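You operate a simulated robot arm through the tools that you are given. There is no shell and no other tool.

The job below is to be done with a simulated robot arm. You get a single attempt, and the scene is never put back.

## Task
Torque the four cover bolts of gearbox two in their numbered order.
Fine: use the yellow torque wrench, stop at each click, and lay it back on its rest.

The check looks at the end state, three seconds after you hand in, the way a careful person would. Anything else that was tipped, shoved, dropped, spilled or broken makes it a failure. Lids that push on must go on centred and level and be pressed home; caps that screw on are set level and turned clockwise until they are tight.

## Robot
A 6-joint arm with a two-finger gripper, fixed in place. Base frame: the origin is at the foot of the arm, x ahead of it, y to its left, z up; the work surface is at about z = 780. Readings come in mm, rad, newtons and seconds.
With the tool pointing down near the work surface it reaches from about 340 to 860 mm from the base axis. Its first joint turns from -2.897 to 2.897 rad. Payload 2.45 kg.
Tool frame: the origin (TCP) lies between the finger pads and is the grasp point; the fingertips stand 20 mm ahead of it; z points along the fingers, y is the line along which they close. Largest opening 140 mm; the body of the gripper starts 168 mm behind the TCP.
Orientation is that of the tool frame in the base frame, as [roll, pitch, yaw] about the fixed x, y, z axes, in that order (R = Rz(yaw) Ry(pitch) Rx(roll)). With the fingers straight down and closing along the base's y, the tool's x points along the base's -x, its y along +y and its z along -z.

## Interface
- The arm moves only by the tool step_arm. Its arguments are lists of equal length, an entry for each row: "xyz": the shift along the tool's x, y, z in mm, a list of three; "angular": the turn, a rotation vector about the tool's x, y, z in rad, a list of three. In form: {"xyz": [[tx, ty, tz], ...], "angular": [[ax, ay, az], ...]}. A call has 1 to 20 rows; each row is the pose to reach, as a shift and turn from the pose commanded when the call began, along the tool's axes at that moment. "claw" is the finger opening in mm, from 0 to 140, set as the call begins (left out, the last holds). Rows are played at 5 a second. More than 50 mm and 0.15 rad between two rows, or a gripper value outside its range, and nothing of the call is played. Where a pose cannot be reached the arm comes as near as it can. A force on the tool above 40 N (or 10 N above the force at the start of the call, whichever is more), or a blocked arm, ends the call early, and 0.2 s more pass. The fingers move at their own pace (about 45 mm/s each) and stop on an object; they squeeze with about 36 N. The grip force told is the motor's: it shows also when the fingers shut on nothing. Time passes only in rows, and 0.2 s behind the last, so rows that repeat a pose let the fingers close. The reply holds the time, the measured pose of the TCP, the force on the tool along the base axes, the opening and the grip force, in the units named above and with some noise, with the torque about the TCP (base axes, N m) and any sound that the robot's microphone picked up.
- Cameras (640 x 400 px; columns grow to the right, rows downward): "scene" is fixed at [400.3, 500.2, 1574]; the picture's right is [-0.75, -0.66, 0.00], its down [-0.49, 0.56, -0.66] and it looks along [0.44, -0.50, -0.75] (base axes); focal length 304 px, centre (320, 200). "wrist" rides on the gripper at [78, 11, -209] in the tool frame; the picture's right is [-0.14, 0.99, 0.00], its down [-0.92, -0.13, -0.37] and it looks along [-0.37, -0.05, 0.93] (tool axes); focal length 280 px, centre (320, 200). There is no depth. A picture from a camera that has moved, and an enlarged one, comes with that camera's place and axes in the base frame and with its lens.
- grab_frame(camera): a new picture of that camera. No time passes.
- lift_body(by): slides the trunk up (or, below 0, down) by that many mm; the arm rides with it, the base frame stays. It gives what a move gives, with no picture.
- enlarge(camera, box): a new picture of the part [left, top, right, bottom] of that camera's present view, enlarged. No time passes.
- close_job(): hands the job in; it is judged then, once.

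Places have to be worked out from the pictures, the camera data and where the tool is seen. Open the gripper and draw the arm clear of the work before you hand the job in, unless the task says otherwise.

The tools are called after ">>>" as name(argument=value, ...) on one line, values as JSON. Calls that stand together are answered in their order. step_arm: Moves the arm, as the interface text tells. Its arguments: {"type":"object","properties":{"xyz":{"type":"array","items":{"type":"array","items":{"type":"number"}}},"angular":{"type":"array","items":{"type":"array","items":{"type":"number"}}},"claw":{"type":"number"}},"required":["xyz","angular"]} The other tools are called the same way: lift_body (by) slides the trunk up or down; grab_frame (camera) takes a picture; enlarge (camera, box) takes an enlarged picture of a part of a camera's view; close_job () hands the job in.

At the start:

```text
time_s: 0.0
tcp_pos: [630.4, 223.9, 1264.5]
tcp_rot: [3.142, 0.001, 3.141]
contact_force: [-0.7, 0.7, 0.3]
wrist_torque: [-0.01, -0.03, -0.01]
gripper_width: 140.1
grasp_force: 0.2
trunk travel left (down, up): [-125.0, 105.0]
```

scene: 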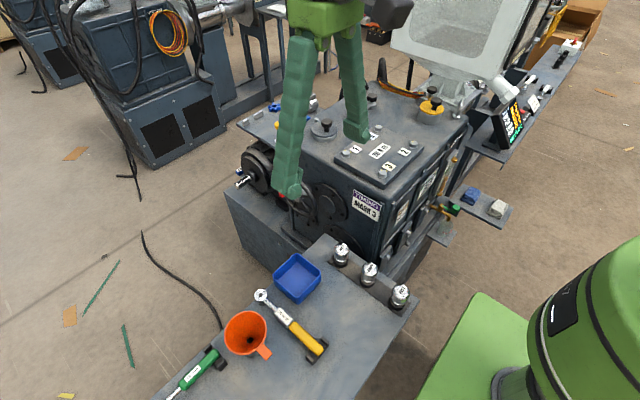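
wrist: 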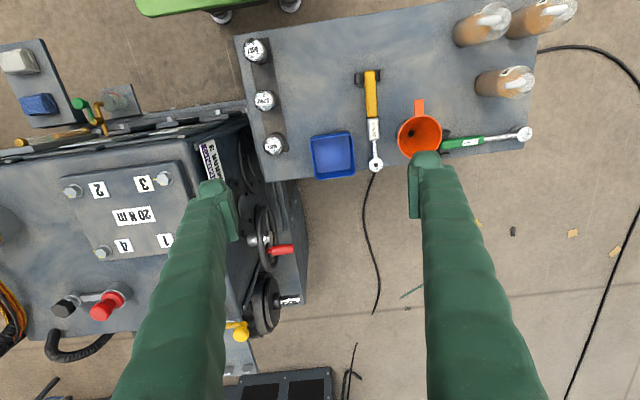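

I'll start by looking closely at the scene: the gearbox cover, the yellow wrench, the sockets and the labels.

>>> enlarge(camera="scene", box=[300, 80, 460, 200])

>>> enlarge(camera="scene", box=[220, 230, 420, 380])

>>> enlarge(camera="wrist", box=[40, 140, 240, 280])

>>> enlarge(camera="wrist", box=[230, 20, 430, 200])

```text
3.33 times, centred on (380, 140) of scene
camera zoom: at [400.3, 500.2, 1574.0], right [-0.75, -0.66, 0.0], down [-0.49, 0.56, -0.66], along [0.44, -0.5, -0.75], focal length 1012 px, centre (120, 400)
```

zoom: 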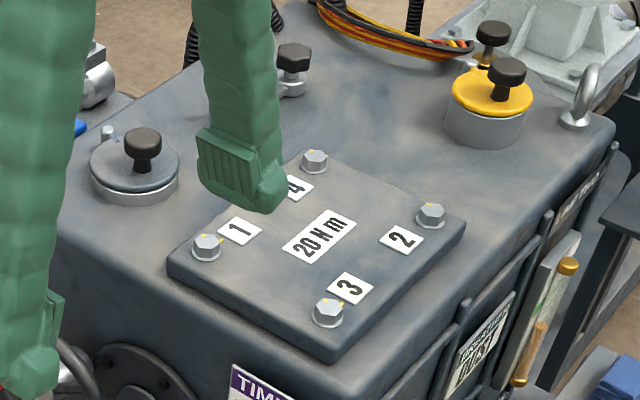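

```text
2.67 times, centred on (320, 305) of scene
camera zoom: at [400.3, 500.2, 1574.0], right [-0.75, -0.66, 0.0], down [-0.49, 0.56, -0.66], along [0.44, -0.5, -0.75], focal length 809 px, centre (320, -80)
```

zoom: 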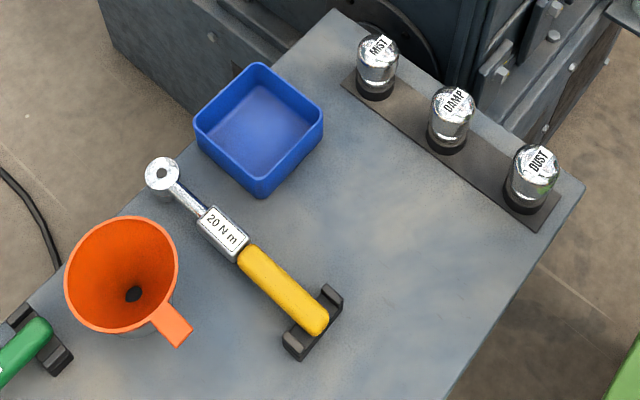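

```text
2.86 times, centred on (140, 210) of wrist
camera zoom: at [551.8, 235.2, 1473.9], right [0.14, 0.99, 0.0], down [0.92, -0.13, 0.37], along [0.37, -0.05, -0.93], focal length 801 px, centre (834, 171)
```

zoom: 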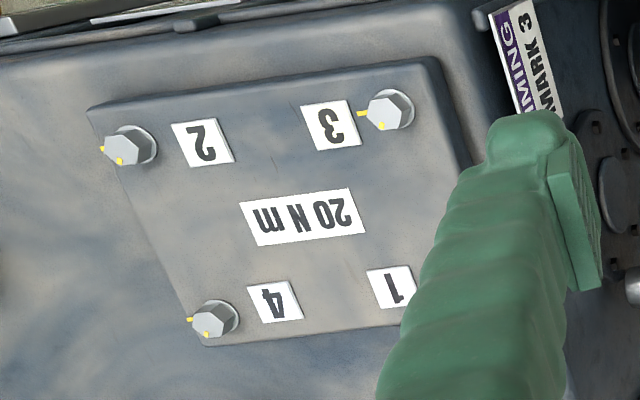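

```text
2.22 times, centred on (330, 110) of wrist
camera zoom: at [551.8, 235.2, 1473.9], right [0.14, 0.99, 0.0], down [0.92, -0.13, 0.37], along [0.37, -0.05, -0.93], focal length 623 px, centre (298, 400)
```

zoom: 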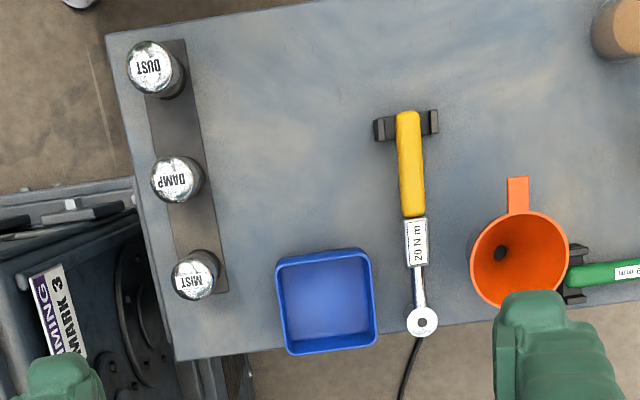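

The cover has four hex bolts labelled 1–4 and a "20 N m" plate, and the yellow wrench also reads 20 N m. I'll check the rest of the scene to be sure which one is gearbox two and what lies around it.

>>> enlarge(camera="scene", box=[0, 0, 240, 150])

>>> enlarge(camera="scene", box=[220, 60, 380, 260])

>>> enlarge(camera="scene", box=[380, 0, 620, 150])

>>> enlarge(camera="scene", box=[340, 130, 520, 260])

>>> enlarge(camera="wrist", box=[0, 20, 160, 150])

>>> enlarge(camera="wrist", box=[0, 240, 320, 400])

```text
2.67 times, centred on (120, 75) of scene
camera zoom: at [400.3, 500.2, 1574.0], right [-0.75, -0.66, 0.0], down [-0.49, 0.56, -0.66], along [0.44, -0.5, -0.75], focal length 809 px, centre (853, 533)
```

zoom: 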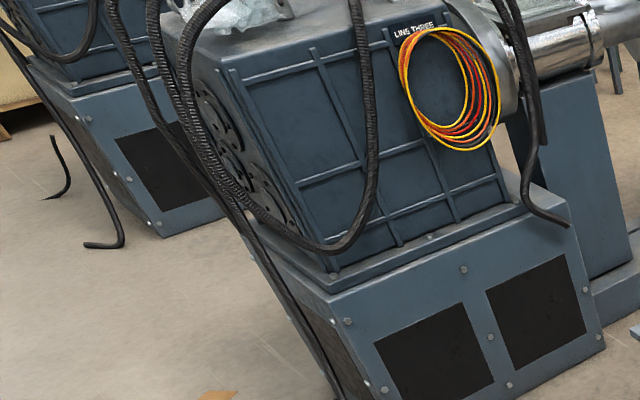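

```text
2.00 times, centred on (300, 160) of scene
camera zoom: at [400.3, 500.2, 1574.0], right [-0.75, -0.66, 0.0], down [-0.49, 0.56, -0.66], along [0.44, -0.5, -0.75], focal length 607 px, centre (360, 280)
```

zoom: 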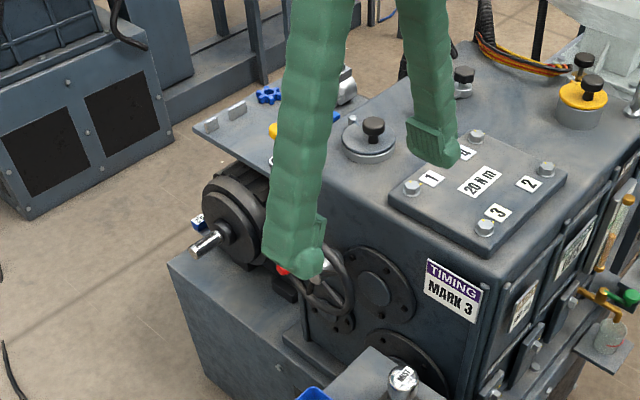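

```text
2.67 times, centred on (500, 75) of scene
camera zoom: at [400.3, 500.2, 1574.0], right [-0.75, -0.66, 0.0], down [-0.49, 0.56, -0.66], along [0.44, -0.5, -0.75], focal length 809 px, centre (-160, 533)
```

zoom: 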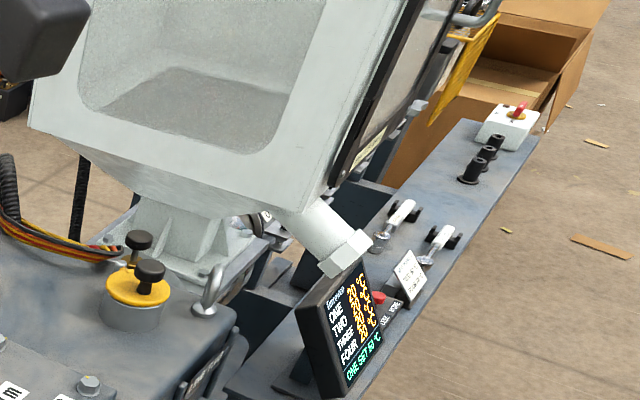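

```text
3.08 times, centred on (430, 195) of scene
camera zoom: at [400.3, 500.2, 1574.0], right [-0.75, -0.66, 0.0], down [-0.49, 0.56, -0.66], along [0.44, -0.5, -0.75], focal length 934 px, centre (-18, 215)
```

zoom: 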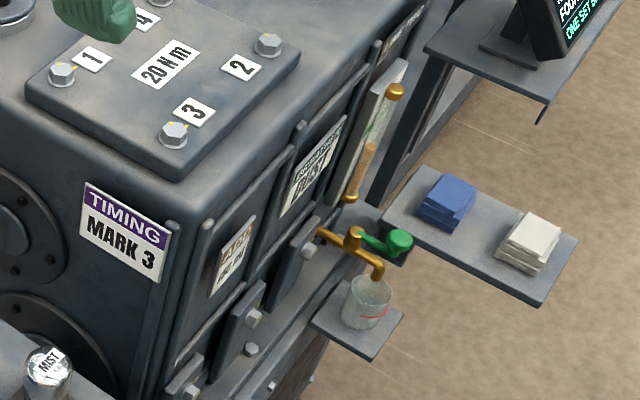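

```text
3.08 times, centred on (80, 85) of wrist
camera zoom: at [551.8, 235.2, 1473.9], right [0.14, 0.99, 0.0], down [0.92, -0.13, 0.37], along [0.37, -0.05, -0.93], focal length 863 px, centre (1058, 554)
```

zoom: 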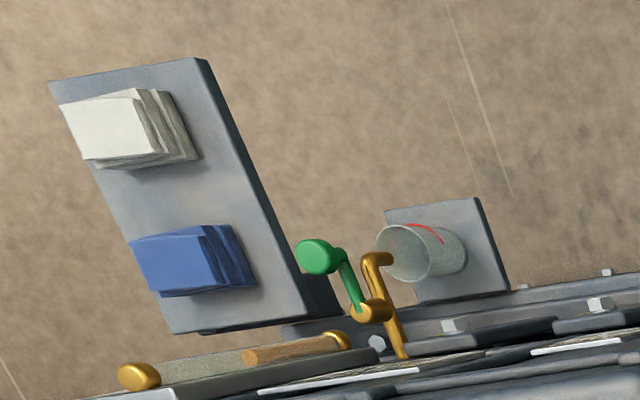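

```text
2.00 times, centred on (160, 320) of wrist
camera zoom: at [551.8, 235.2, 1473.9], right [0.14, 0.99, 0.0], down [0.92, -0.13, 0.37], along [0.37, -0.05, -0.93], focal length 561 px, centre (640, -40)
```

zoom: 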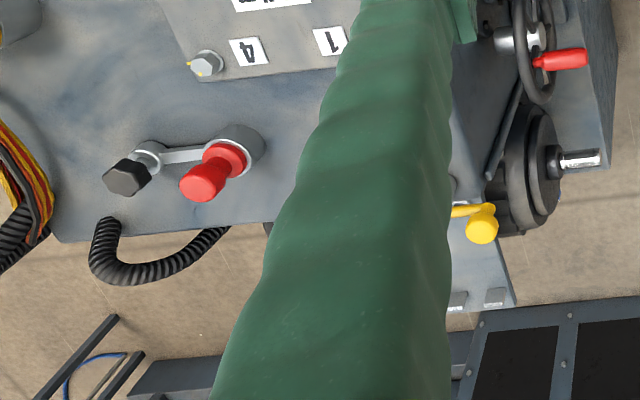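

The other machine is marked "LINE THREE", so the cover in front with bolts 1–4 is the one to torque. I put the bolts at about 1 (766,-24), 2 (651,-180), 3 (651,-27) and 4 (766,-180), with z about 1045. The wrench lies along x at y≈346, from x≈536 to its head at x≈748. I'll move above the wrench for a closer look.

>>> step_arm(xyz=[[5, 20, 36], [10, 40, 72], [15, 60, 107], [20, 80, 143], [25, 101, 179], [30, 121, 214], [30, 121, 214]], angular=[[0, 0, 0], [0, 0, 0], [0, 0, 0], [0, 0, 0], [0, 0, 0], [0, 0, 0], [0, 0, 0]], claw=70)

```text
time_s: 1.6
tcp_pos: [601.2, 344.4, 1049.6]
tcp_rot: [3.141, 0.0, 3.142]
contact_force: [0.7, -0.6, 1.4]
wrist_torque: [0.0, 0.0, -0.01]
gripper_width: 69.9
grasp_force: 0.0
trunk travel left (down, up): [-125.0, 105.0]
```

The arm reached (601, 344, 1050) with the gripper at 70 mm. Now I'll take pictures of the wrench from here.

>>> grab_frame(camera="wrist")

>>> grab_frame(camera="scene")

>>> enlarge(camera="wrist", box=[240, 60, 400, 260])

>>> enlarge(camera="scene", box=[240, 270, 360, 370])

>>> enlarge(camera="scene", box=[320, 90, 440, 190])

```text
taken
camera wrist: at [521.3, 356.2, 1259.3], right [0.14, 0.99, 0.0], down [0.92, -0.13, 0.37], along [0.37, -0.05, -0.93], focal length 280 px, centre (320, 200)
```

wrist: 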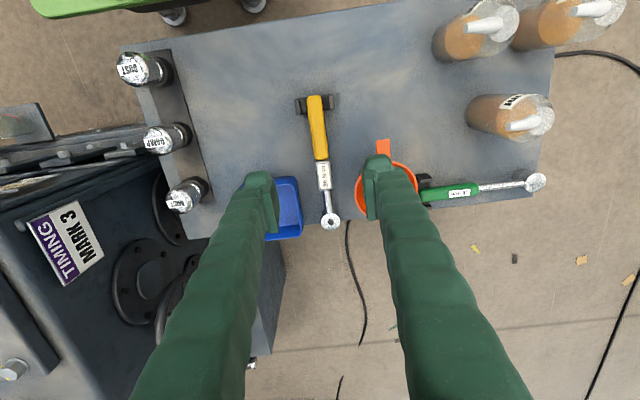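

```text
taken
```

scene: 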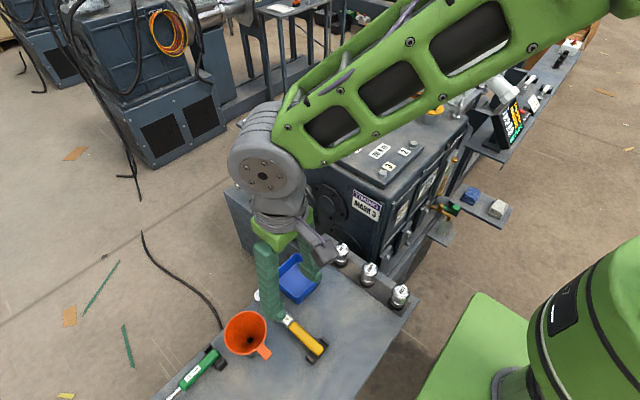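

```text
2.00 times, centred on (320, 160) of wrist
camera zoom: at [521.3, 356.2, 1259.3], right [0.14, 0.99, 0.0], down [0.92, -0.13, 0.37], along [0.37, -0.05, -0.93], focal length 561 px, centre (320, 280)
```

zoom: 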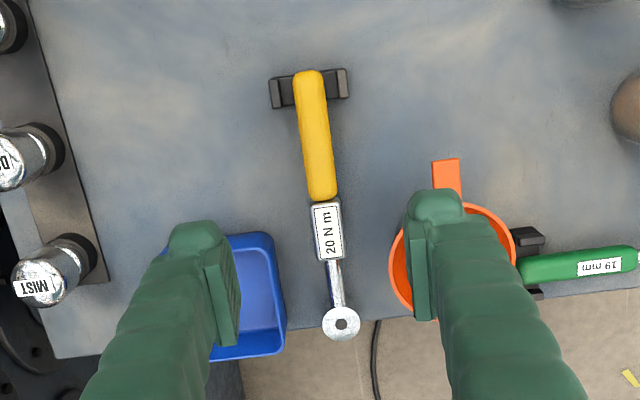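

```text
4.00 times, centred on (300, 320) of scene
camera zoom: at [400.3, 500.2, 1574.0], right [-0.75, -0.66, 0.0], down [-0.49, 0.56, -0.66], along [0.44, -0.5, -0.75], focal length 1214 px, centre (400, -280)
```

zoom: 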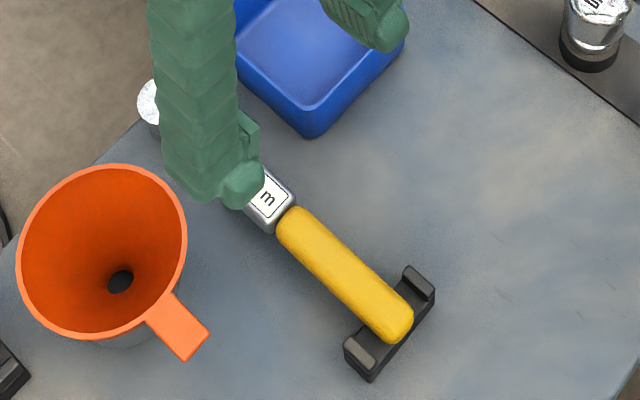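

```text
4.00 times, centred on (380, 140) of scene
camera zoom: at [400.3, 500.2, 1574.0], right [-0.75, -0.66, 0.0], down [-0.49, 0.56, -0.66], along [0.44, -0.5, -0.75], focal length 1214 px, centre (80, 440)
```

zoom: 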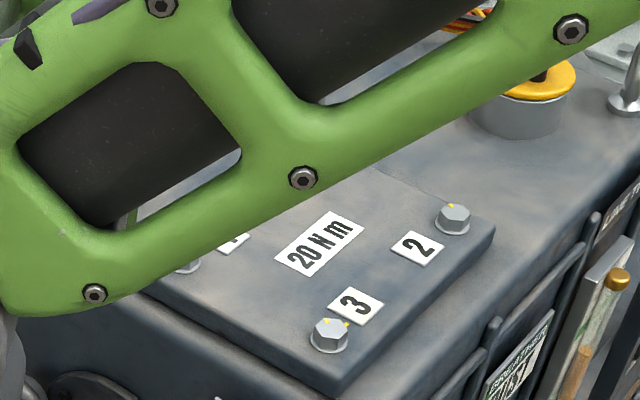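

The yellow wrench reads "20 N m" and the green one "19 mm". I'll enlarge the wrench head and the handle with its rest to get their geometry.

>>> enlarge(camera="wrist", box=[300, 190, 364, 230])

>>> enlarge(camera="wrist", box=[285, 85, 365, 135])

>>> enlarge(camera="wrist", box=[300, 140, 360, 240])

>>> enlarge(camera="scene", box=[376, 155, 408, 180])

>>> enlarge(camera="scene", box=[408, 125, 440, 150])

```text
10.00 times, centred on (332, 210) of wrist
camera zoom: at [521.3, 356.2, 1259.3], right [0.14, 0.99, 0.0], down [0.92, -0.13, 0.37], along [0.37, -0.05, -0.93], focal length 2804 px, centre (200, 100)
```

zoom: 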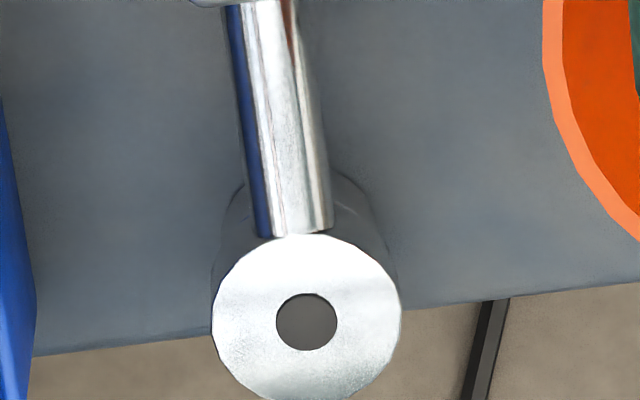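

```text
8.00 times, centred on (325, 110) of wrist
camera zoom: at [521.3, 356.2, 1259.3], right [0.14, 0.99, 0.0], down [0.92, -0.13, 0.37], along [0.37, -0.05, -0.93], focal length 2243 px, centre (280, 920)
```

zoom: 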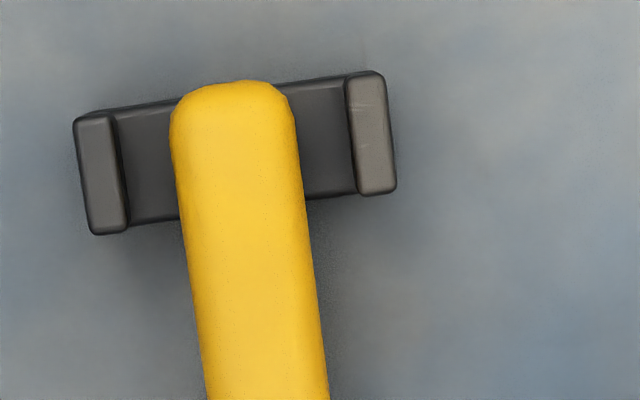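

```text
4.00 times, centred on (330, 190) of wrist
camera zoom: at [521.3, 356.2, 1259.3], right [0.14, 0.99, 0.0], down [0.92, -0.13, 0.37], along [0.37, -0.05, -0.93], focal length 1122 px, centre (280, 240)
```

zoom: 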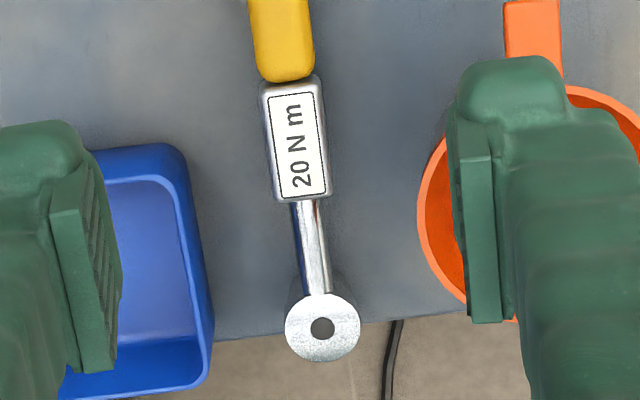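

```text
16.00 times, centred on (392, 168) of scene
camera zoom: at [400.3, 500.2, 1574.0], right [-0.75, -0.66, 0.0], down [-0.49, 0.56, -0.66], along [0.44, -0.5, -0.75], focal length 4856 px, centre (-832, 720)
```

zoom: 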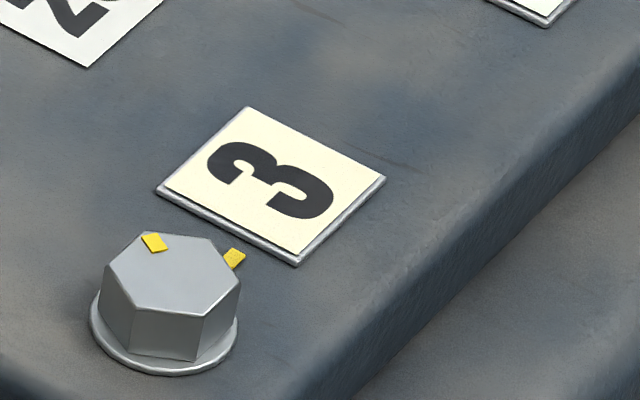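

```text
16.00 times, centred on (424, 138) of scene
camera zoom: at [400.3, 500.2, 1574.0], right [-0.75, -0.66, 0.0], down [-0.49, 0.56, -0.66], along [0.44, -0.5, -0.75], focal length 4856 px, centre (-1344, 1200)
```

zoom: 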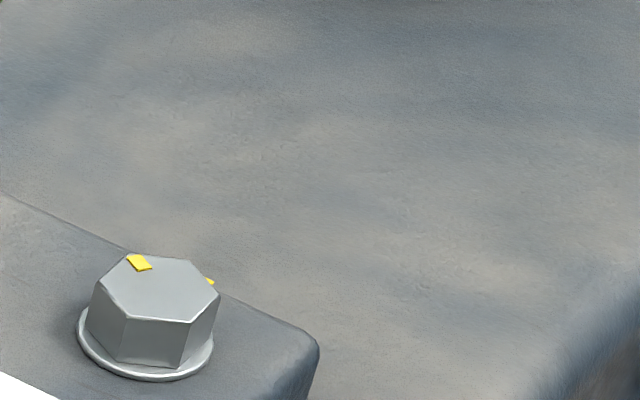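

The head is a socket about 34 mm across and 22 mm tall, standing on the bench edge around (745, 344). The handle is about 22 mm in diameter and lies in the rest, with its end at x≈530. I'll go lower so parallax gives me the handle height.

>>> step_arm(xyz=[[0, 0, 40], [0, 0.5, 80], [0, 1, 120], [0, 1, 150], [0, 1, 150]], angular=[[0, 0, 0], [0, 0, 0], [0, 0, 0], [0, 0, 0], [0, 0, 0]], claw=60)

>>> grab_frame(camera="wrist")

>>> enlarge(camera="wrist", box=[280, 40, 380, 140])

>>> enlarge(camera="wrist", box=[290, 190, 390, 290])

```text
time_s: 2.8
tcp_pos: [599.0, 345.2, 900.0]
tcp_rot: [-3.141, -0.001, 3.141]
contact_force: [-0.5, 0.4, -0.3]
wrist_torque: [0.0, 0.06, 0.0]
gripper_width: 59.9
grasp_force: 0.1
trunk travel left (down, up): [-125.0, 105.0]
```

```text
taken
camera wrist: at [520.4, 356.3, 1110.3], right [0.14, 0.99, 0.0], down [0.92, -0.13, 0.37], along [0.37, -0.05, -0.93], focal length 280 px, centre (320, 200)
```

wrist: 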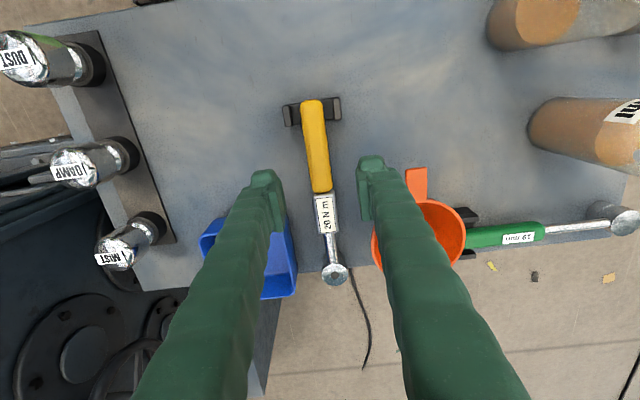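

```text
4.00 times, centred on (330, 90) of wrist
camera zoom: at [520.4, 356.3, 1110.3], right [0.14, 0.99, 0.0], down [0.92, -0.13, 0.37], along [0.37, -0.05, -0.93], focal length 1122 px, centre (280, 640)
```

zoom: 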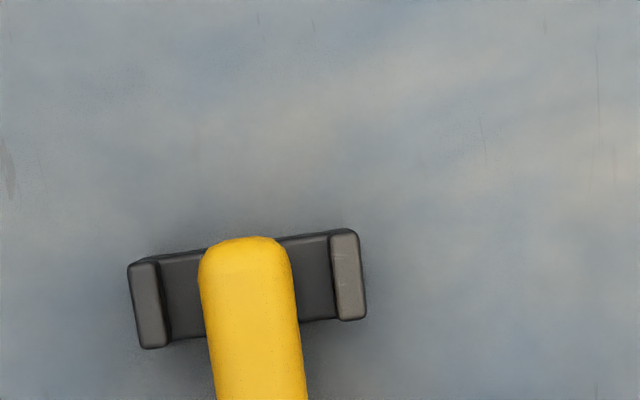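

```text
4.00 times, centred on (340, 240) of wrist
camera zoom: at [520.4, 356.3, 1110.3], right [0.14, 0.99, 0.0], down [0.92, -0.13, 0.37], along [0.37, -0.05, -0.93], focal length 1122 px, centre (240, 40)
```

zoom: 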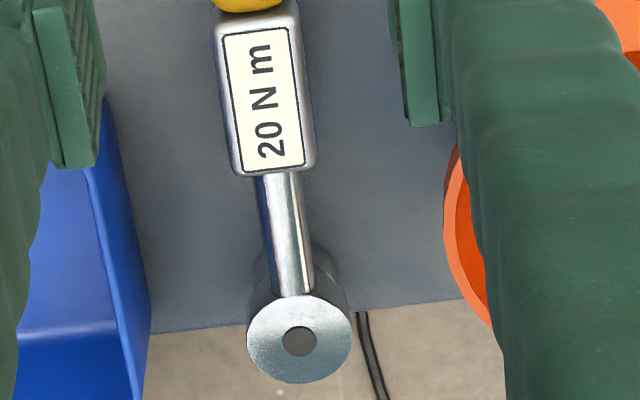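

From the two views the wrench axis is at about z≈808, y≈345, with the head at x≈739. I'll descend to TCP z≈816 at x≈596 with the fingers straddling the handle.

>>> step_arm(xyz=[[1, 0, 25], [2, -0.5, 50], [3, -0.5, 70], [3, -0.5, 84], [3, -0.5, 84]], angular=[[0, 0, 0], [0, 0, 0], [0, 0, 0], [0, 0, 0], [0, 0, 0]], claw=60)

>>> grab_frame(camera="wrist")

>>> enlarge(camera="scene", box=[230, 260, 350, 370])

```text
time_s: 4.0
tcp_pos: [598.2, 346.1, 817.3]
tcp_rot: [3.141, 0.001, -3.141]
contact_force: [-0.7, 0.5, -0.3]
wrist_torque: [0.0, 0.03, 0.05]
gripper_width: 60.0
grasp_force: 0.0
trunk travel left (down, up): [-125.0, 105.0]
```

```text
taken
camera wrist: at [518.4, 356.8, 1026.2], right [0.14, 0.99, 0.0], down [0.92, -0.13, 0.37], along [0.36, -0.05, -0.93], focal length 280 px, centre (320, 200)
```

wrist: 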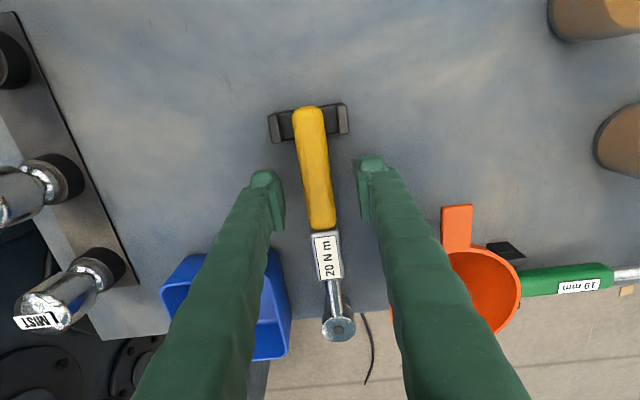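

```text
3.64 times, centred on (290, 315) of scene
camera zoom: at [400.3, 500.2, 1574.0], right [-0.75, -0.66, 0.0], down [-0.49, 0.56, -0.66], along [0.44, -0.5, -0.75], focal length 1104 px, centre (429, -218)
```

zoom: 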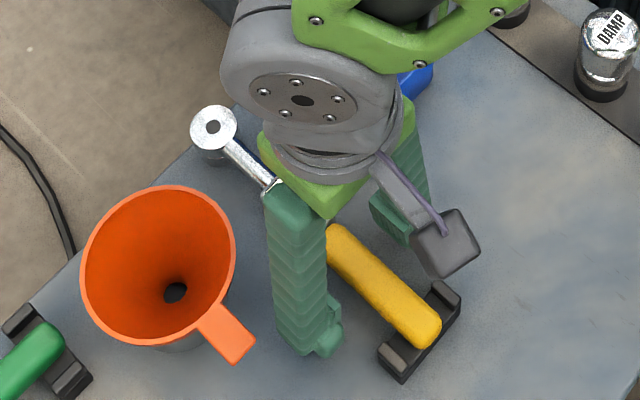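

The fingers straddle the handle evenly. I'll close on it now.

>>> step_arm(xyz=[[0, 0, 0], [0, 0, 0], [0, 0, 0], [0, 0, 0], [0, 0, 0], [0, 0, 0]], angular=[[0, 0, 0], [0, 0, 0], [0, 0, 0], [0, 0, 0], [0, 0, 0], [0, 0, 0]], claw=5)

>>> enlarge(camera="wrist", box=[240, 90, 400, 350])

```text
time_s: 5.4
tcp_pos: [597.6, 346.0, 816.8]
tcp_rot: [-3.14, 0.0, 3.141]
contact_force: [0.0, -1.0, 0.2]
wrist_torque: [-0.02, 0.02, -0.12]
gripper_width: 23.1
grasp_force: 36.0
trunk travel left (down, up): [-125.0, 105.0]
```

```text
1.54 times, centred on (320, 220) of wrist
camera zoom: at [518.5, 356.9, 1026.2], right [0.14, 0.99, 0.0], down [0.92, -0.13, 0.37], along [0.36, -0.05, -0.93], focal length 431 px, centre (320, 169)
```

zoom: 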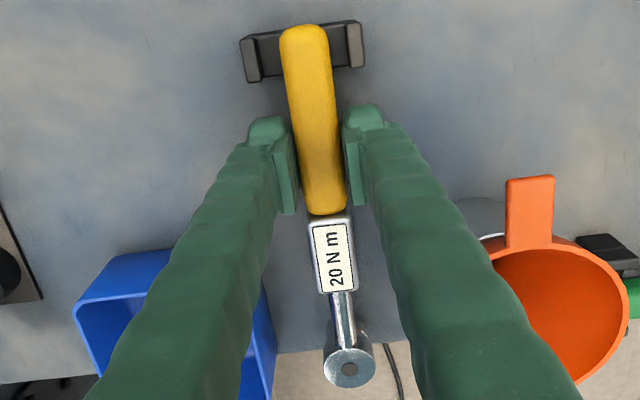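

The grip closed at 23.1 mm with 36 N. I'll lift slowly straight up, clear of the tray and funnel, and check for droop.

>>> step_arm(xyz=[[0, 0, -5], [0, 0, -15], [0, 0, -35], [0, 0, -60], [0, 0, -95], [0, 0, -130], [0, 0, -165], [0, 0, -200], [0, 0, -200]], angular=[[0, 0, 0], [0, 0, 0], [0, 0, 0], [0, 0, 0], [0, 0, 0], [0, 0, 0], [0, 0, 0], [0, 0, 0], [0, 0, 0]])

>>> grab_frame(camera="wrist")

>>> grab_frame(camera="scene")

```text
time_s: 7.4
tcp_pos: [598.2, 343.2, 1014.7]
tcp_rot: [3.141, 0.001, 3.142]
contact_force: [-0.2, 0.8, -1.9]
wrist_torque: [-0.02, 0.16, -0.01]
gripper_width: 23.0
grasp_force: 36.1
trunk travel left (down, up): [-125.0, 105.0]
```

```text
taken
camera wrist: at [518.6, 354.5, 1224.4], right [0.14, 0.99, 0.0], down [0.92, -0.13, 0.37], along [0.36, -0.05, -0.93], focal length 280 px, centre (320, 200)
```

wrist: 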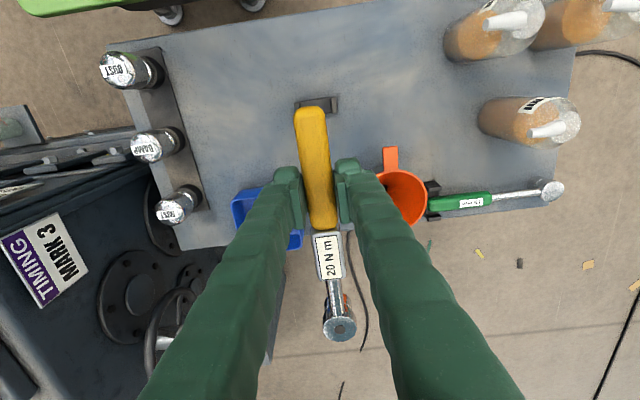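

```text
taken
```

scene: 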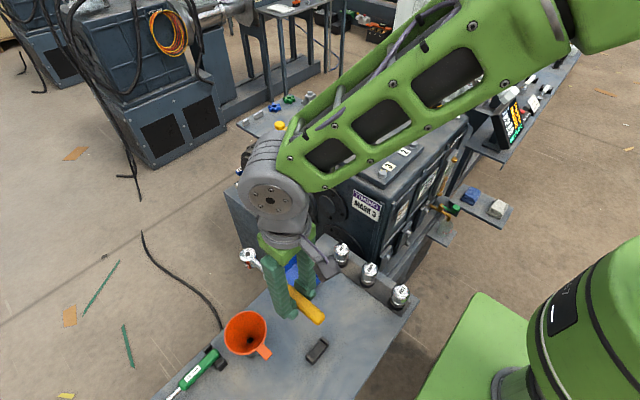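

The wrench is in hand with no visible droop. I'll zoom in on the head to fix its position in the tool frame.

>>> enlarge(camera="wrist", box=[300, 290, 380, 350])

>>> enlarge(camera="scene", box=[225, 230, 345, 340])

>>> enlarge(camera="wrist", box=[280, 90, 380, 350])

```text
6.67 times, centred on (340, 320) of wrist
camera zoom: at [518.6, 354.5, 1224.4], right [0.14, 0.99, 0.0], down [0.92, -0.13, 0.37], along [0.36, -0.05, -0.93], focal length 1869 px, centre (187, -600)
```

zoom: 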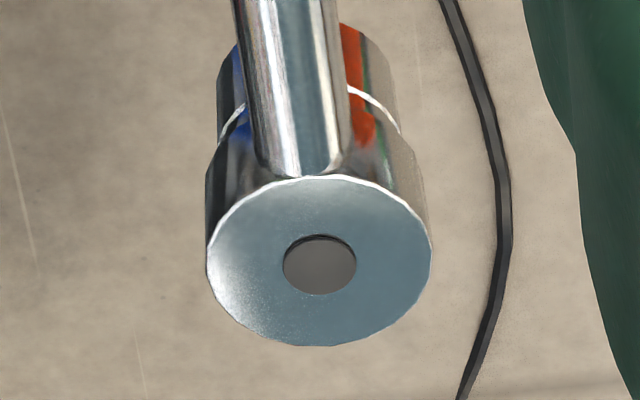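

```text
3.64 times, centred on (285, 285) of scene
camera zoom: at [400.3, 500.2, 1574.0], right [-0.75, -0.66, 0.0], down [-0.49, 0.56, -0.66], along [0.44, -0.5, -0.75], focal length 1104 px, centre (447, -109)
```

zoom: 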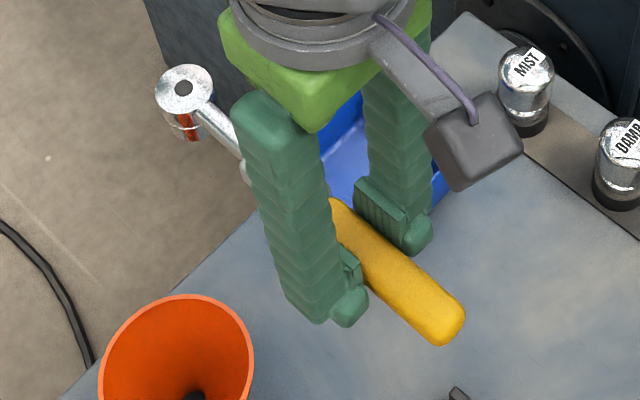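

```text
1.54 times, centred on (330, 220) of wrist
camera zoom: at [518.6, 354.5, 1224.4], right [0.14, 0.99, 0.0], down [0.92, -0.13, 0.37], along [0.36, -0.05, -0.93], focal length 431 px, centre (305, 169)
```

zoom: 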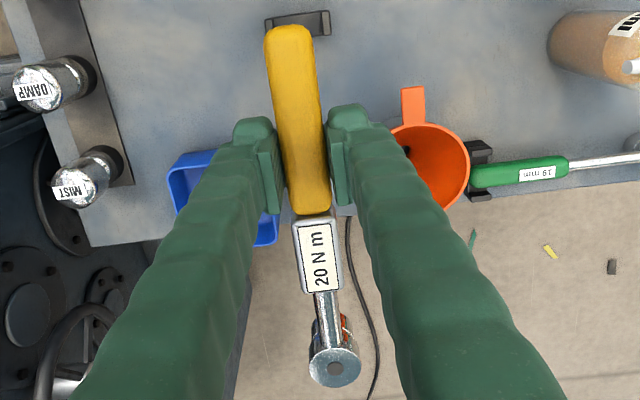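

The disc hole sits at about (-142, 0, -1) in the tool frame, and the socket bottom is about 37 mm below the TCP. Before fitting it I want to see the hex inside the socket, so I'll raise the tool and roll it until the scene camera sees the underside.

>>> step_arm(xyz=[[5, -15, -36], [12, -30, -72], [20, -45, -108], [28, -62, -144], [34, -78, -180], [38, -93, -215], [38, -93, -215]], angular=[[0, 0, 0], [0, 0, 0], [0, 0, 0], [0, 0, 0], [0, 0, 0], [0, 0, 0], [0, 0, 0]])

>>> step_arm(xyz=[[0, 0, 0], [0, 0, 0], [0, 0, 0], [0, 0, 0], [0, 0, 0], [0, 0, 0], [0, 0, 0], [0, 0, 0], [0, 0, 0], [0, 0, 0], [0, 0, 0], [0, 0, 0], [0, 0, 0], [0, 0, 0]], angular=[[-0.13, 0, 0], [-0.26, 0, 0], [-0.39, 0, 0], [-0.52, 0, 0], [-0.65, 0, 0], [-0.78, 0, 0], [-0.91, 0, 0], [-1.04, 0, 0], [-1.17, 0, 0], [-1.3, 0, 0], [-1.43, 0, 0], [-1.57, 0, 0], [-1.7, 0, 0], [-1.7, 0, 0]])

>>> grab_frame(camera="scene")

```text
time_s: 9.0
tcp_pos: [558.9, 252.3, 1229.3]
tcp_rot: [-3.141, -0.002, -3.14]
contact_force: [0.0, -0.5, -2.9]
wrist_torque: [0.0, 0.16, -0.01]
gripper_width: 22.9
grasp_force: 35.2
trunk travel left (down, up): [-125.0, 105.0]
```

```text
time_s: 12.0
tcp_pos: [559.9, 252.6, 1231.5]
tcp_rot: [1.44, 0.0, -3.141]
contact_force: [0.4, 0.1, -2.8]
wrist_torque: [-0.03, 0.13, 0.01]
gripper_width: 22.8
grasp_force: 36.1
trunk travel left (down, up): [-125.0, 105.0]
```

```text
taken
```

scene: 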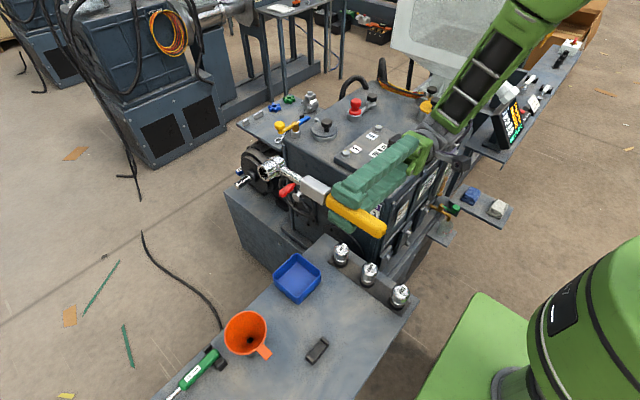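

The roll worked and the socket's underside now faces the scene camera. I'll zoom in on it, and on the obstacles around the gearbox top while I have this view.

>>> enlarge(camera="scene", box=[250, 150, 290, 185])

>>> enlarge(camera="scene", box=[250, 70, 410, 200])

>>> enlarge(camera="scene", box=[335, 115, 415, 165])

```text
11.43 times, centred on (270, 168) of scene
camera zoom: at [400.3, 500.2, 1574.0], right [-0.75, -0.66, 0.0], down [-0.49, 0.56, -0.66], along [0.44, -0.5, -0.75], focal length 3469 px, centre (891, 571)
```

zoom: 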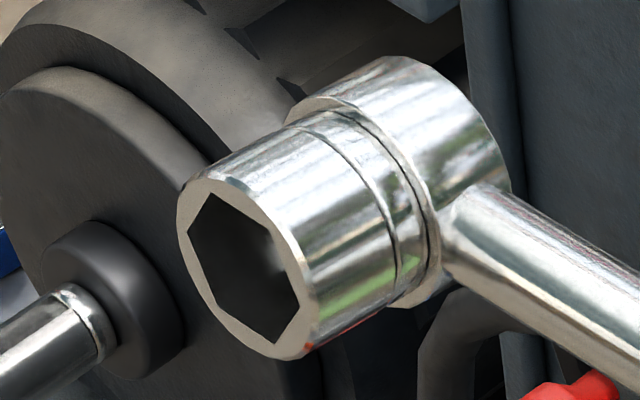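

```text
3.08 times, centred on (330, 135) of scene
camera zoom: at [400.3, 500.2, 1574.0], right [-0.75, -0.66, 0.0], down [-0.49, 0.56, -0.66], along [0.44, -0.5, -0.75], focal length 934 px, centre (289, 400)
```

zoom: 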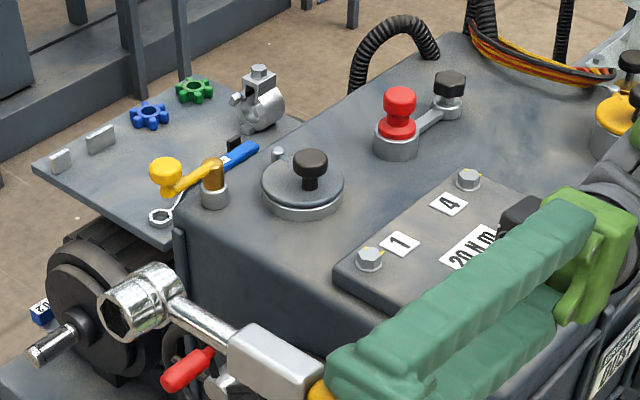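

```text
8.00 times, centred on (375, 140) of scene
camera zoom: at [400.3, 500.2, 1574.0], right [-0.75, -0.66, 0.0], down [-0.49, 0.56, -0.66], along [0.44, -0.5, -0.75], focal length 2428 px, centre (-120, 680)
```

zoom: 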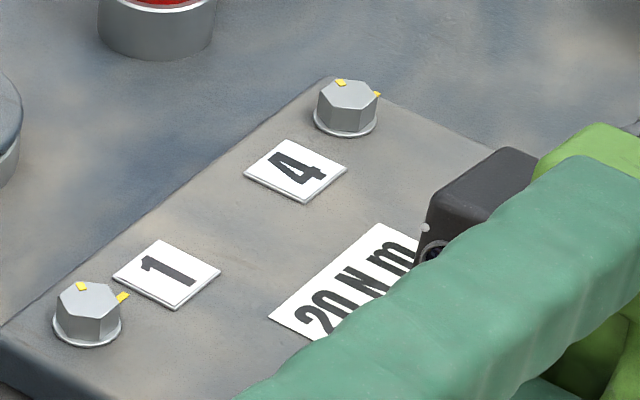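

The socket is a plain six-point hex with corners in line with the handle. The bolt heads have corners at 30°+60°k in the base frame, so the handle must sit at 30°/90°/150°/210°… to engage. Each head mark is about 60° counter-clockwise of its cover mark. I'll roll the tool back to pointing down.

>>> step_arm(xyz=[[0, 0, 0], [0, 0, 0], [0, 0, 0], [0, 0, 0], [0, 0, 0], [0, 0, 0], [0, 0, 0], [0, 0, 0], [0, 0, 0], [0, 0, 0], [0, 0, 0], [0, 0, 0], [0, 0, 0], [0, 0, 0]], angular=[[0.13, 0, 0], [0.26, 0, 0], [0.39, 0, 0], [0.52, 0, 0], [0.65, 0, 0], [0.78, 0, 0], [0.91, 0, 0], [1.04, 0, 0], [1.17, 0, 0], [1.3, 0, 0], [1.43, 0, 0], [1.57, 0, 0], [1.7, 0, 0], [1.7, 0, 0]])

>>> enlarge(camera="wrist", box=[300, 290, 380, 350])

>>> enlarge(camera="scene", box=[335, 130, 375, 165])

>>> grab_frame(camera="wrist")

>>> grab_frame(camera="scene")

```text
time_s: 15.0
tcp_pos: [560.4, 254.1, 1231.1]
tcp_rot: [-3.14, -0.001, 3.142]
contact_force: [-0.5, -0.2, -4.0]
wrist_torque: [0.0, 0.11, -0.02]
gripper_width: 22.9
grasp_force: 36.2
trunk travel left (down, up): [-125.0, 105.0]
```

```text
6.67 times, centred on (340, 320) of wrist
camera zoom: at [480.6, 264.6, 1440.9], right [0.14, 0.99, 0.0], down [0.92, -0.13, 0.37], along [0.37, -0.05, -0.93], focal length 1869 px, centre (187, -600)
```

zoom: 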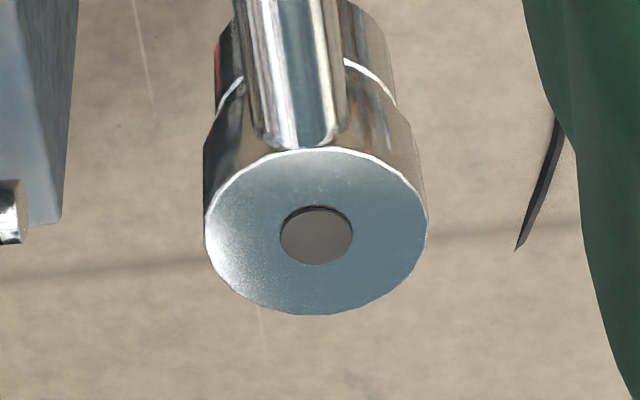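

```text
11.43 times, centred on (355, 148) of scene
camera zoom: at [400.3, 500.2, 1574.0], right [-0.75, -0.66, 0.0], down [-0.49, 0.56, -0.66], along [0.44, -0.5, -0.75], focal length 3469 px, centre (-80, 800)
```

zoom: 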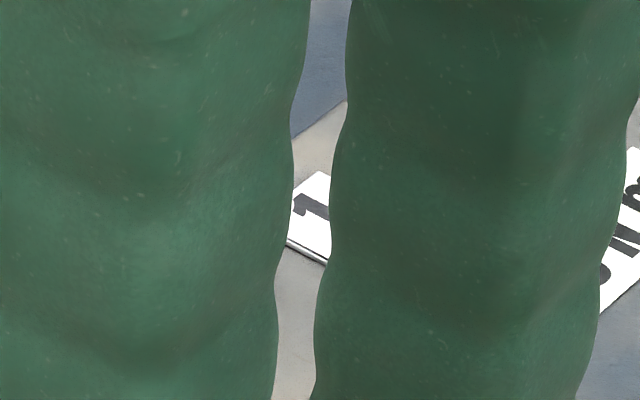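

```text
taken
camera wrist: at [480.6, 264.6, 1440.9], right [0.14, 0.99, 0.0], down [0.92, -0.13, 0.37], along [0.37, -0.05, -0.93], focal length 280 px, centre (320, 200)
```

wrist: 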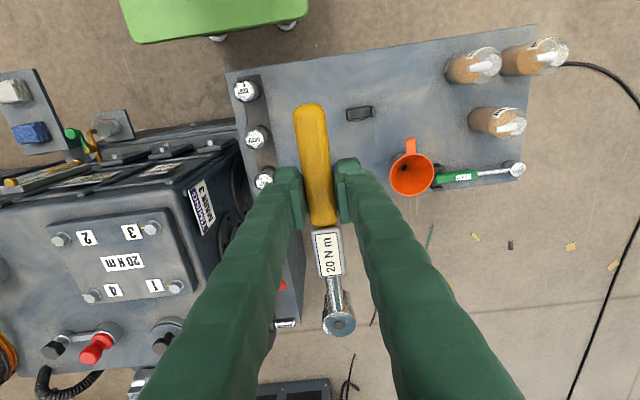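

```text
taken
```

scene: 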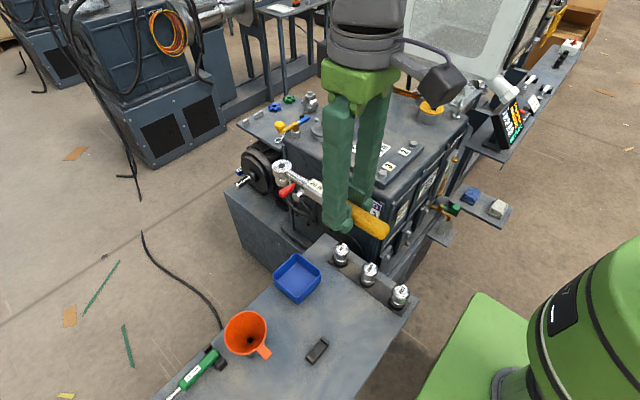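

The head appears to have shifted slightly in the grip, about 4 px up in the wrist view. I'll compare with the same zoom as before to separate slide from droop.

>>> enlarge(camera="wrist", box=[280, 90, 380, 350])

>>> enlarge(camera="wrist", box=[280, 90, 360, 140])

>>> enlarge(camera="wrist", box=[290, 220, 370, 290])

>>> enlarge(camera="scene", box=[260, 140, 400, 250])

```text
1.54 times, centred on (330, 220) of wrist
camera zoom: at [480.6, 264.6, 1440.9], right [0.14, 0.99, 0.0], down [0.92, -0.13, 0.37], along [0.37, -0.05, -0.93], focal length 431 px, centre (305, 169)
```

zoom: 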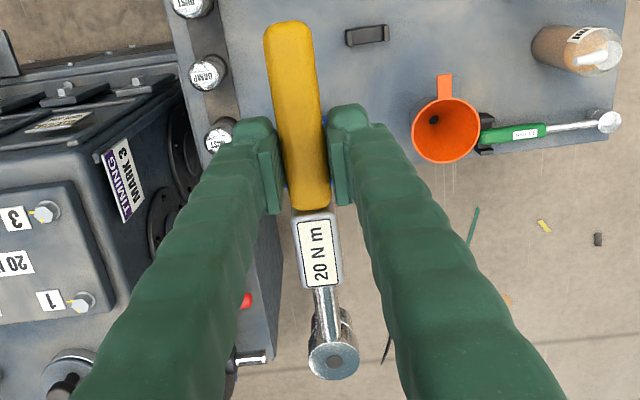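

```text
8.00 times, centred on (320, 115) of wrist
camera zoom: at [480.6, 264.6, 1440.9], right [0.14, 0.99, 0.0], down [0.92, -0.13, 0.37], along [0.37, -0.05, -0.93], focal length 2243 px, centre (320, 880)
```

zoom: 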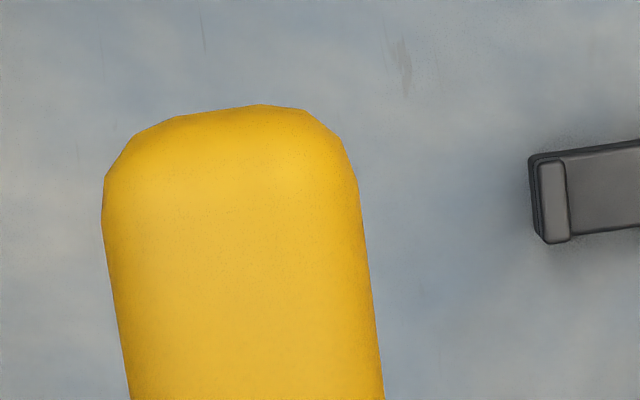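

```text
5.71 times, centred on (330, 255) of wrist
camera zoom: at [480.6, 264.6, 1440.9], right [0.14, 0.99, 0.0], down [0.92, -0.13, 0.37], along [0.37, -0.05, -0.93], focal length 1602 px, centre (263, -114)
```

zoom: 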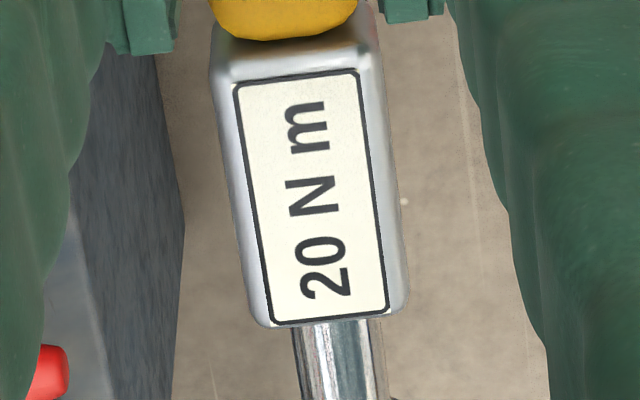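

```text
3.64 times, centred on (330, 195) of scene
camera zoom: at [400.3, 500.2, 1574.0], right [-0.75, -0.66, 0.0], down [-0.49, 0.56, -0.66], along [0.44, -0.5, -0.75], focal length 1104 px, centre (284, 218)
```

zoom: 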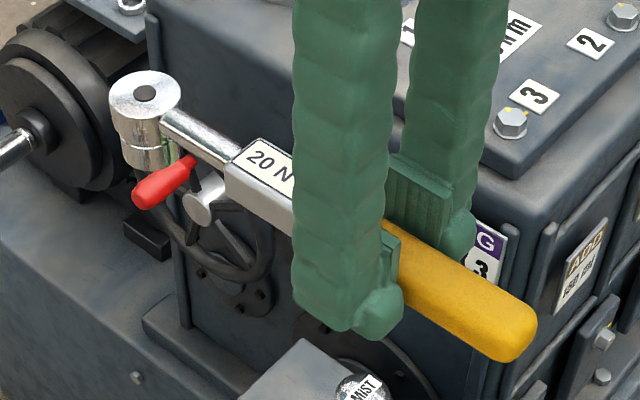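

The wrench has slid about 2 mm and drooped about 1.5° in the grip. That is small, and it will level itself when seated. Next I'll move to hover over bolt 1 with the handle at 150°: TCP ≈ (645, 46, 1130), yaw 150°.

>>> step_arm(xyz=[[-12, -29, 5], [-24, -59, 15], [-37, -88, 30], [-49, -118, 48], [-61, -147, 66], [-73, -177, 84], [-85.4, -206.4, 101.5], [-85.4, -206.4, 101.5]], angular=[[0, 0, 0.075], [0, 0, 0.15], [0, 0, 0.225], [0, 0, 0.3], [0, 0, 0.375], [0, 0, 0.45], [0, 0, 0.5236], [0, 0, 0.5236]])

>>> grab_frame(camera="scene")

>>> grab_frame(camera="wrist")

>>> enlarge(camera="scene", box=[310, 80, 430, 190])

```text
time_s: 16.8
tcp_pos: [647.3, 46.0, 1130.2]
tcp_rot: [3.141, 0.0, 2.617]
contact_force: [-0.3, 0.2, -3.4]
wrist_torque: [0.05, 0.07, -0.01]
gripper_width: 22.7
grasp_force: 36.1
trunk travel left (down, up): [-125.0, 105.0]
```

```text
taken
```

scene: 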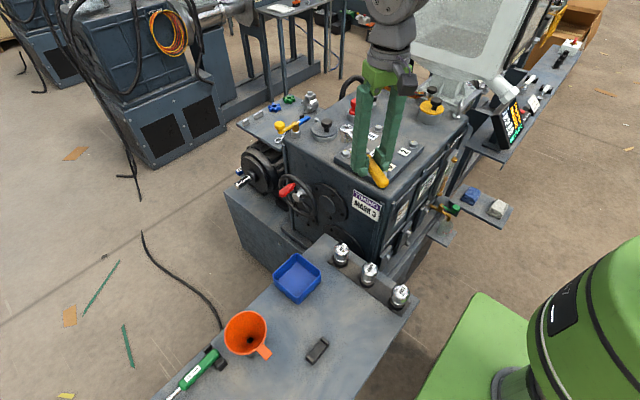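

```text
taken
camera wrist: at [583.5, 95.0, 1339.6], right [0.62, 0.79, 0.0], down [0.73, -0.57, 0.37], along [0.29, -0.23, -0.93], focal length 280 px, centre (320, 200)
```

wrist: 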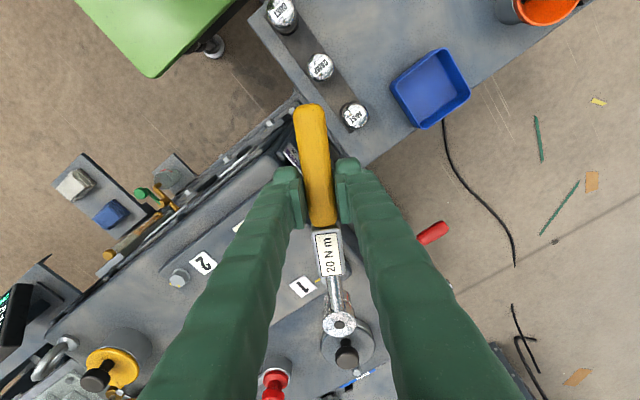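

```text
3.64 times, centred on (370, 135) of scene
camera zoom: at [400.3, 500.2, 1574.0], right [-0.75, -0.66, 0.0], down [-0.49, 0.56, -0.66], along [0.44, -0.5, -0.75], focal length 1104 px, centre (138, 436)
```

zoom: 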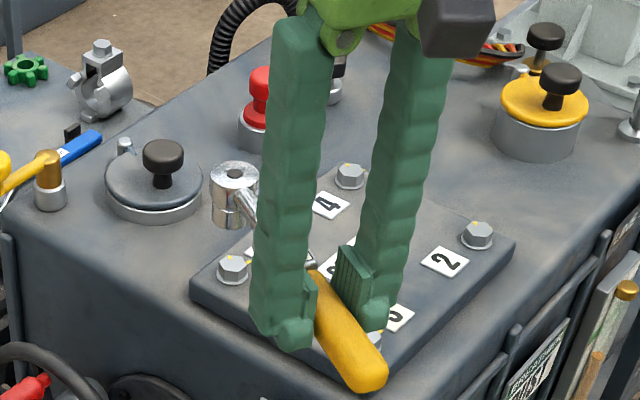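

The head is hovering near bolt 1, and the scene camera sees both. I'll zoom in for a precise comparison.

>>> enlarge(camera="scene", box=[330, 120, 362, 165])

>>> enlarge(camera="scene", box=[330, 140, 362, 162])

>>> enlarge(camera="wrist", box=[300, 290, 380, 350])

```text
8.89 times, centred on (346, 142) of scene
camera zoom: at [400.3, 500.2, 1574.0], right [-0.75, -0.66, 0.0], down [-0.49, 0.56, -0.66], along [0.44, -0.5, -0.75], focal length 2698 px, centre (89, 711)
```

zoom: 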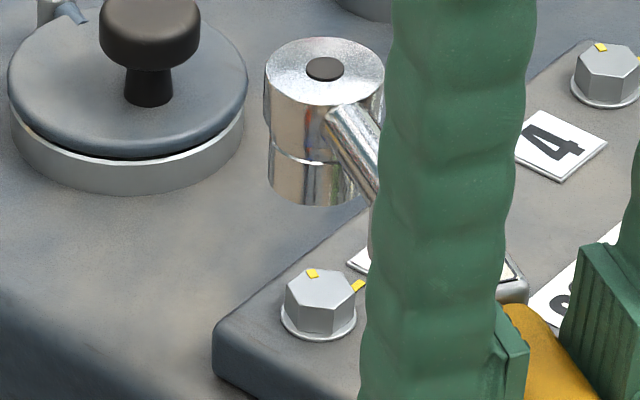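

```text
16.00 times, centred on (346, 151) of scene
camera zoom: at [400.3, 500.2, 1574.0], right [-0.75, -0.66, 0.0], down [-0.49, 0.56, -0.66], along [0.44, -0.5, -0.75], focal length 4856 px, centre (-96, 984)
```

zoom: 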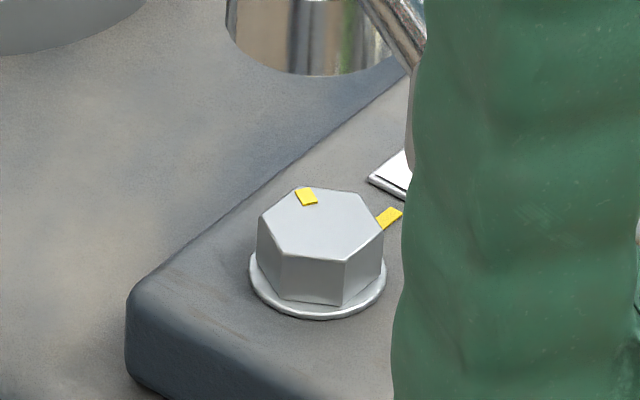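

```text
6.67 times, centred on (340, 320) of wrist
camera zoom: at [583.5, 95.0, 1339.6], right [0.62, 0.79, 0.0], down [0.73, -0.57, 0.37], along [0.29, -0.23, -0.93], focal length 1869 px, centre (187, -600)
```

zoom: 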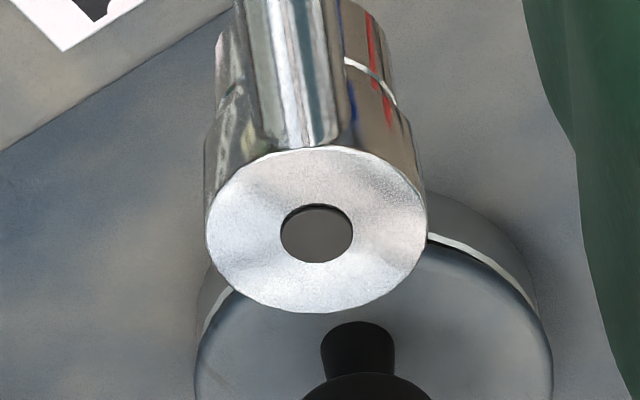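

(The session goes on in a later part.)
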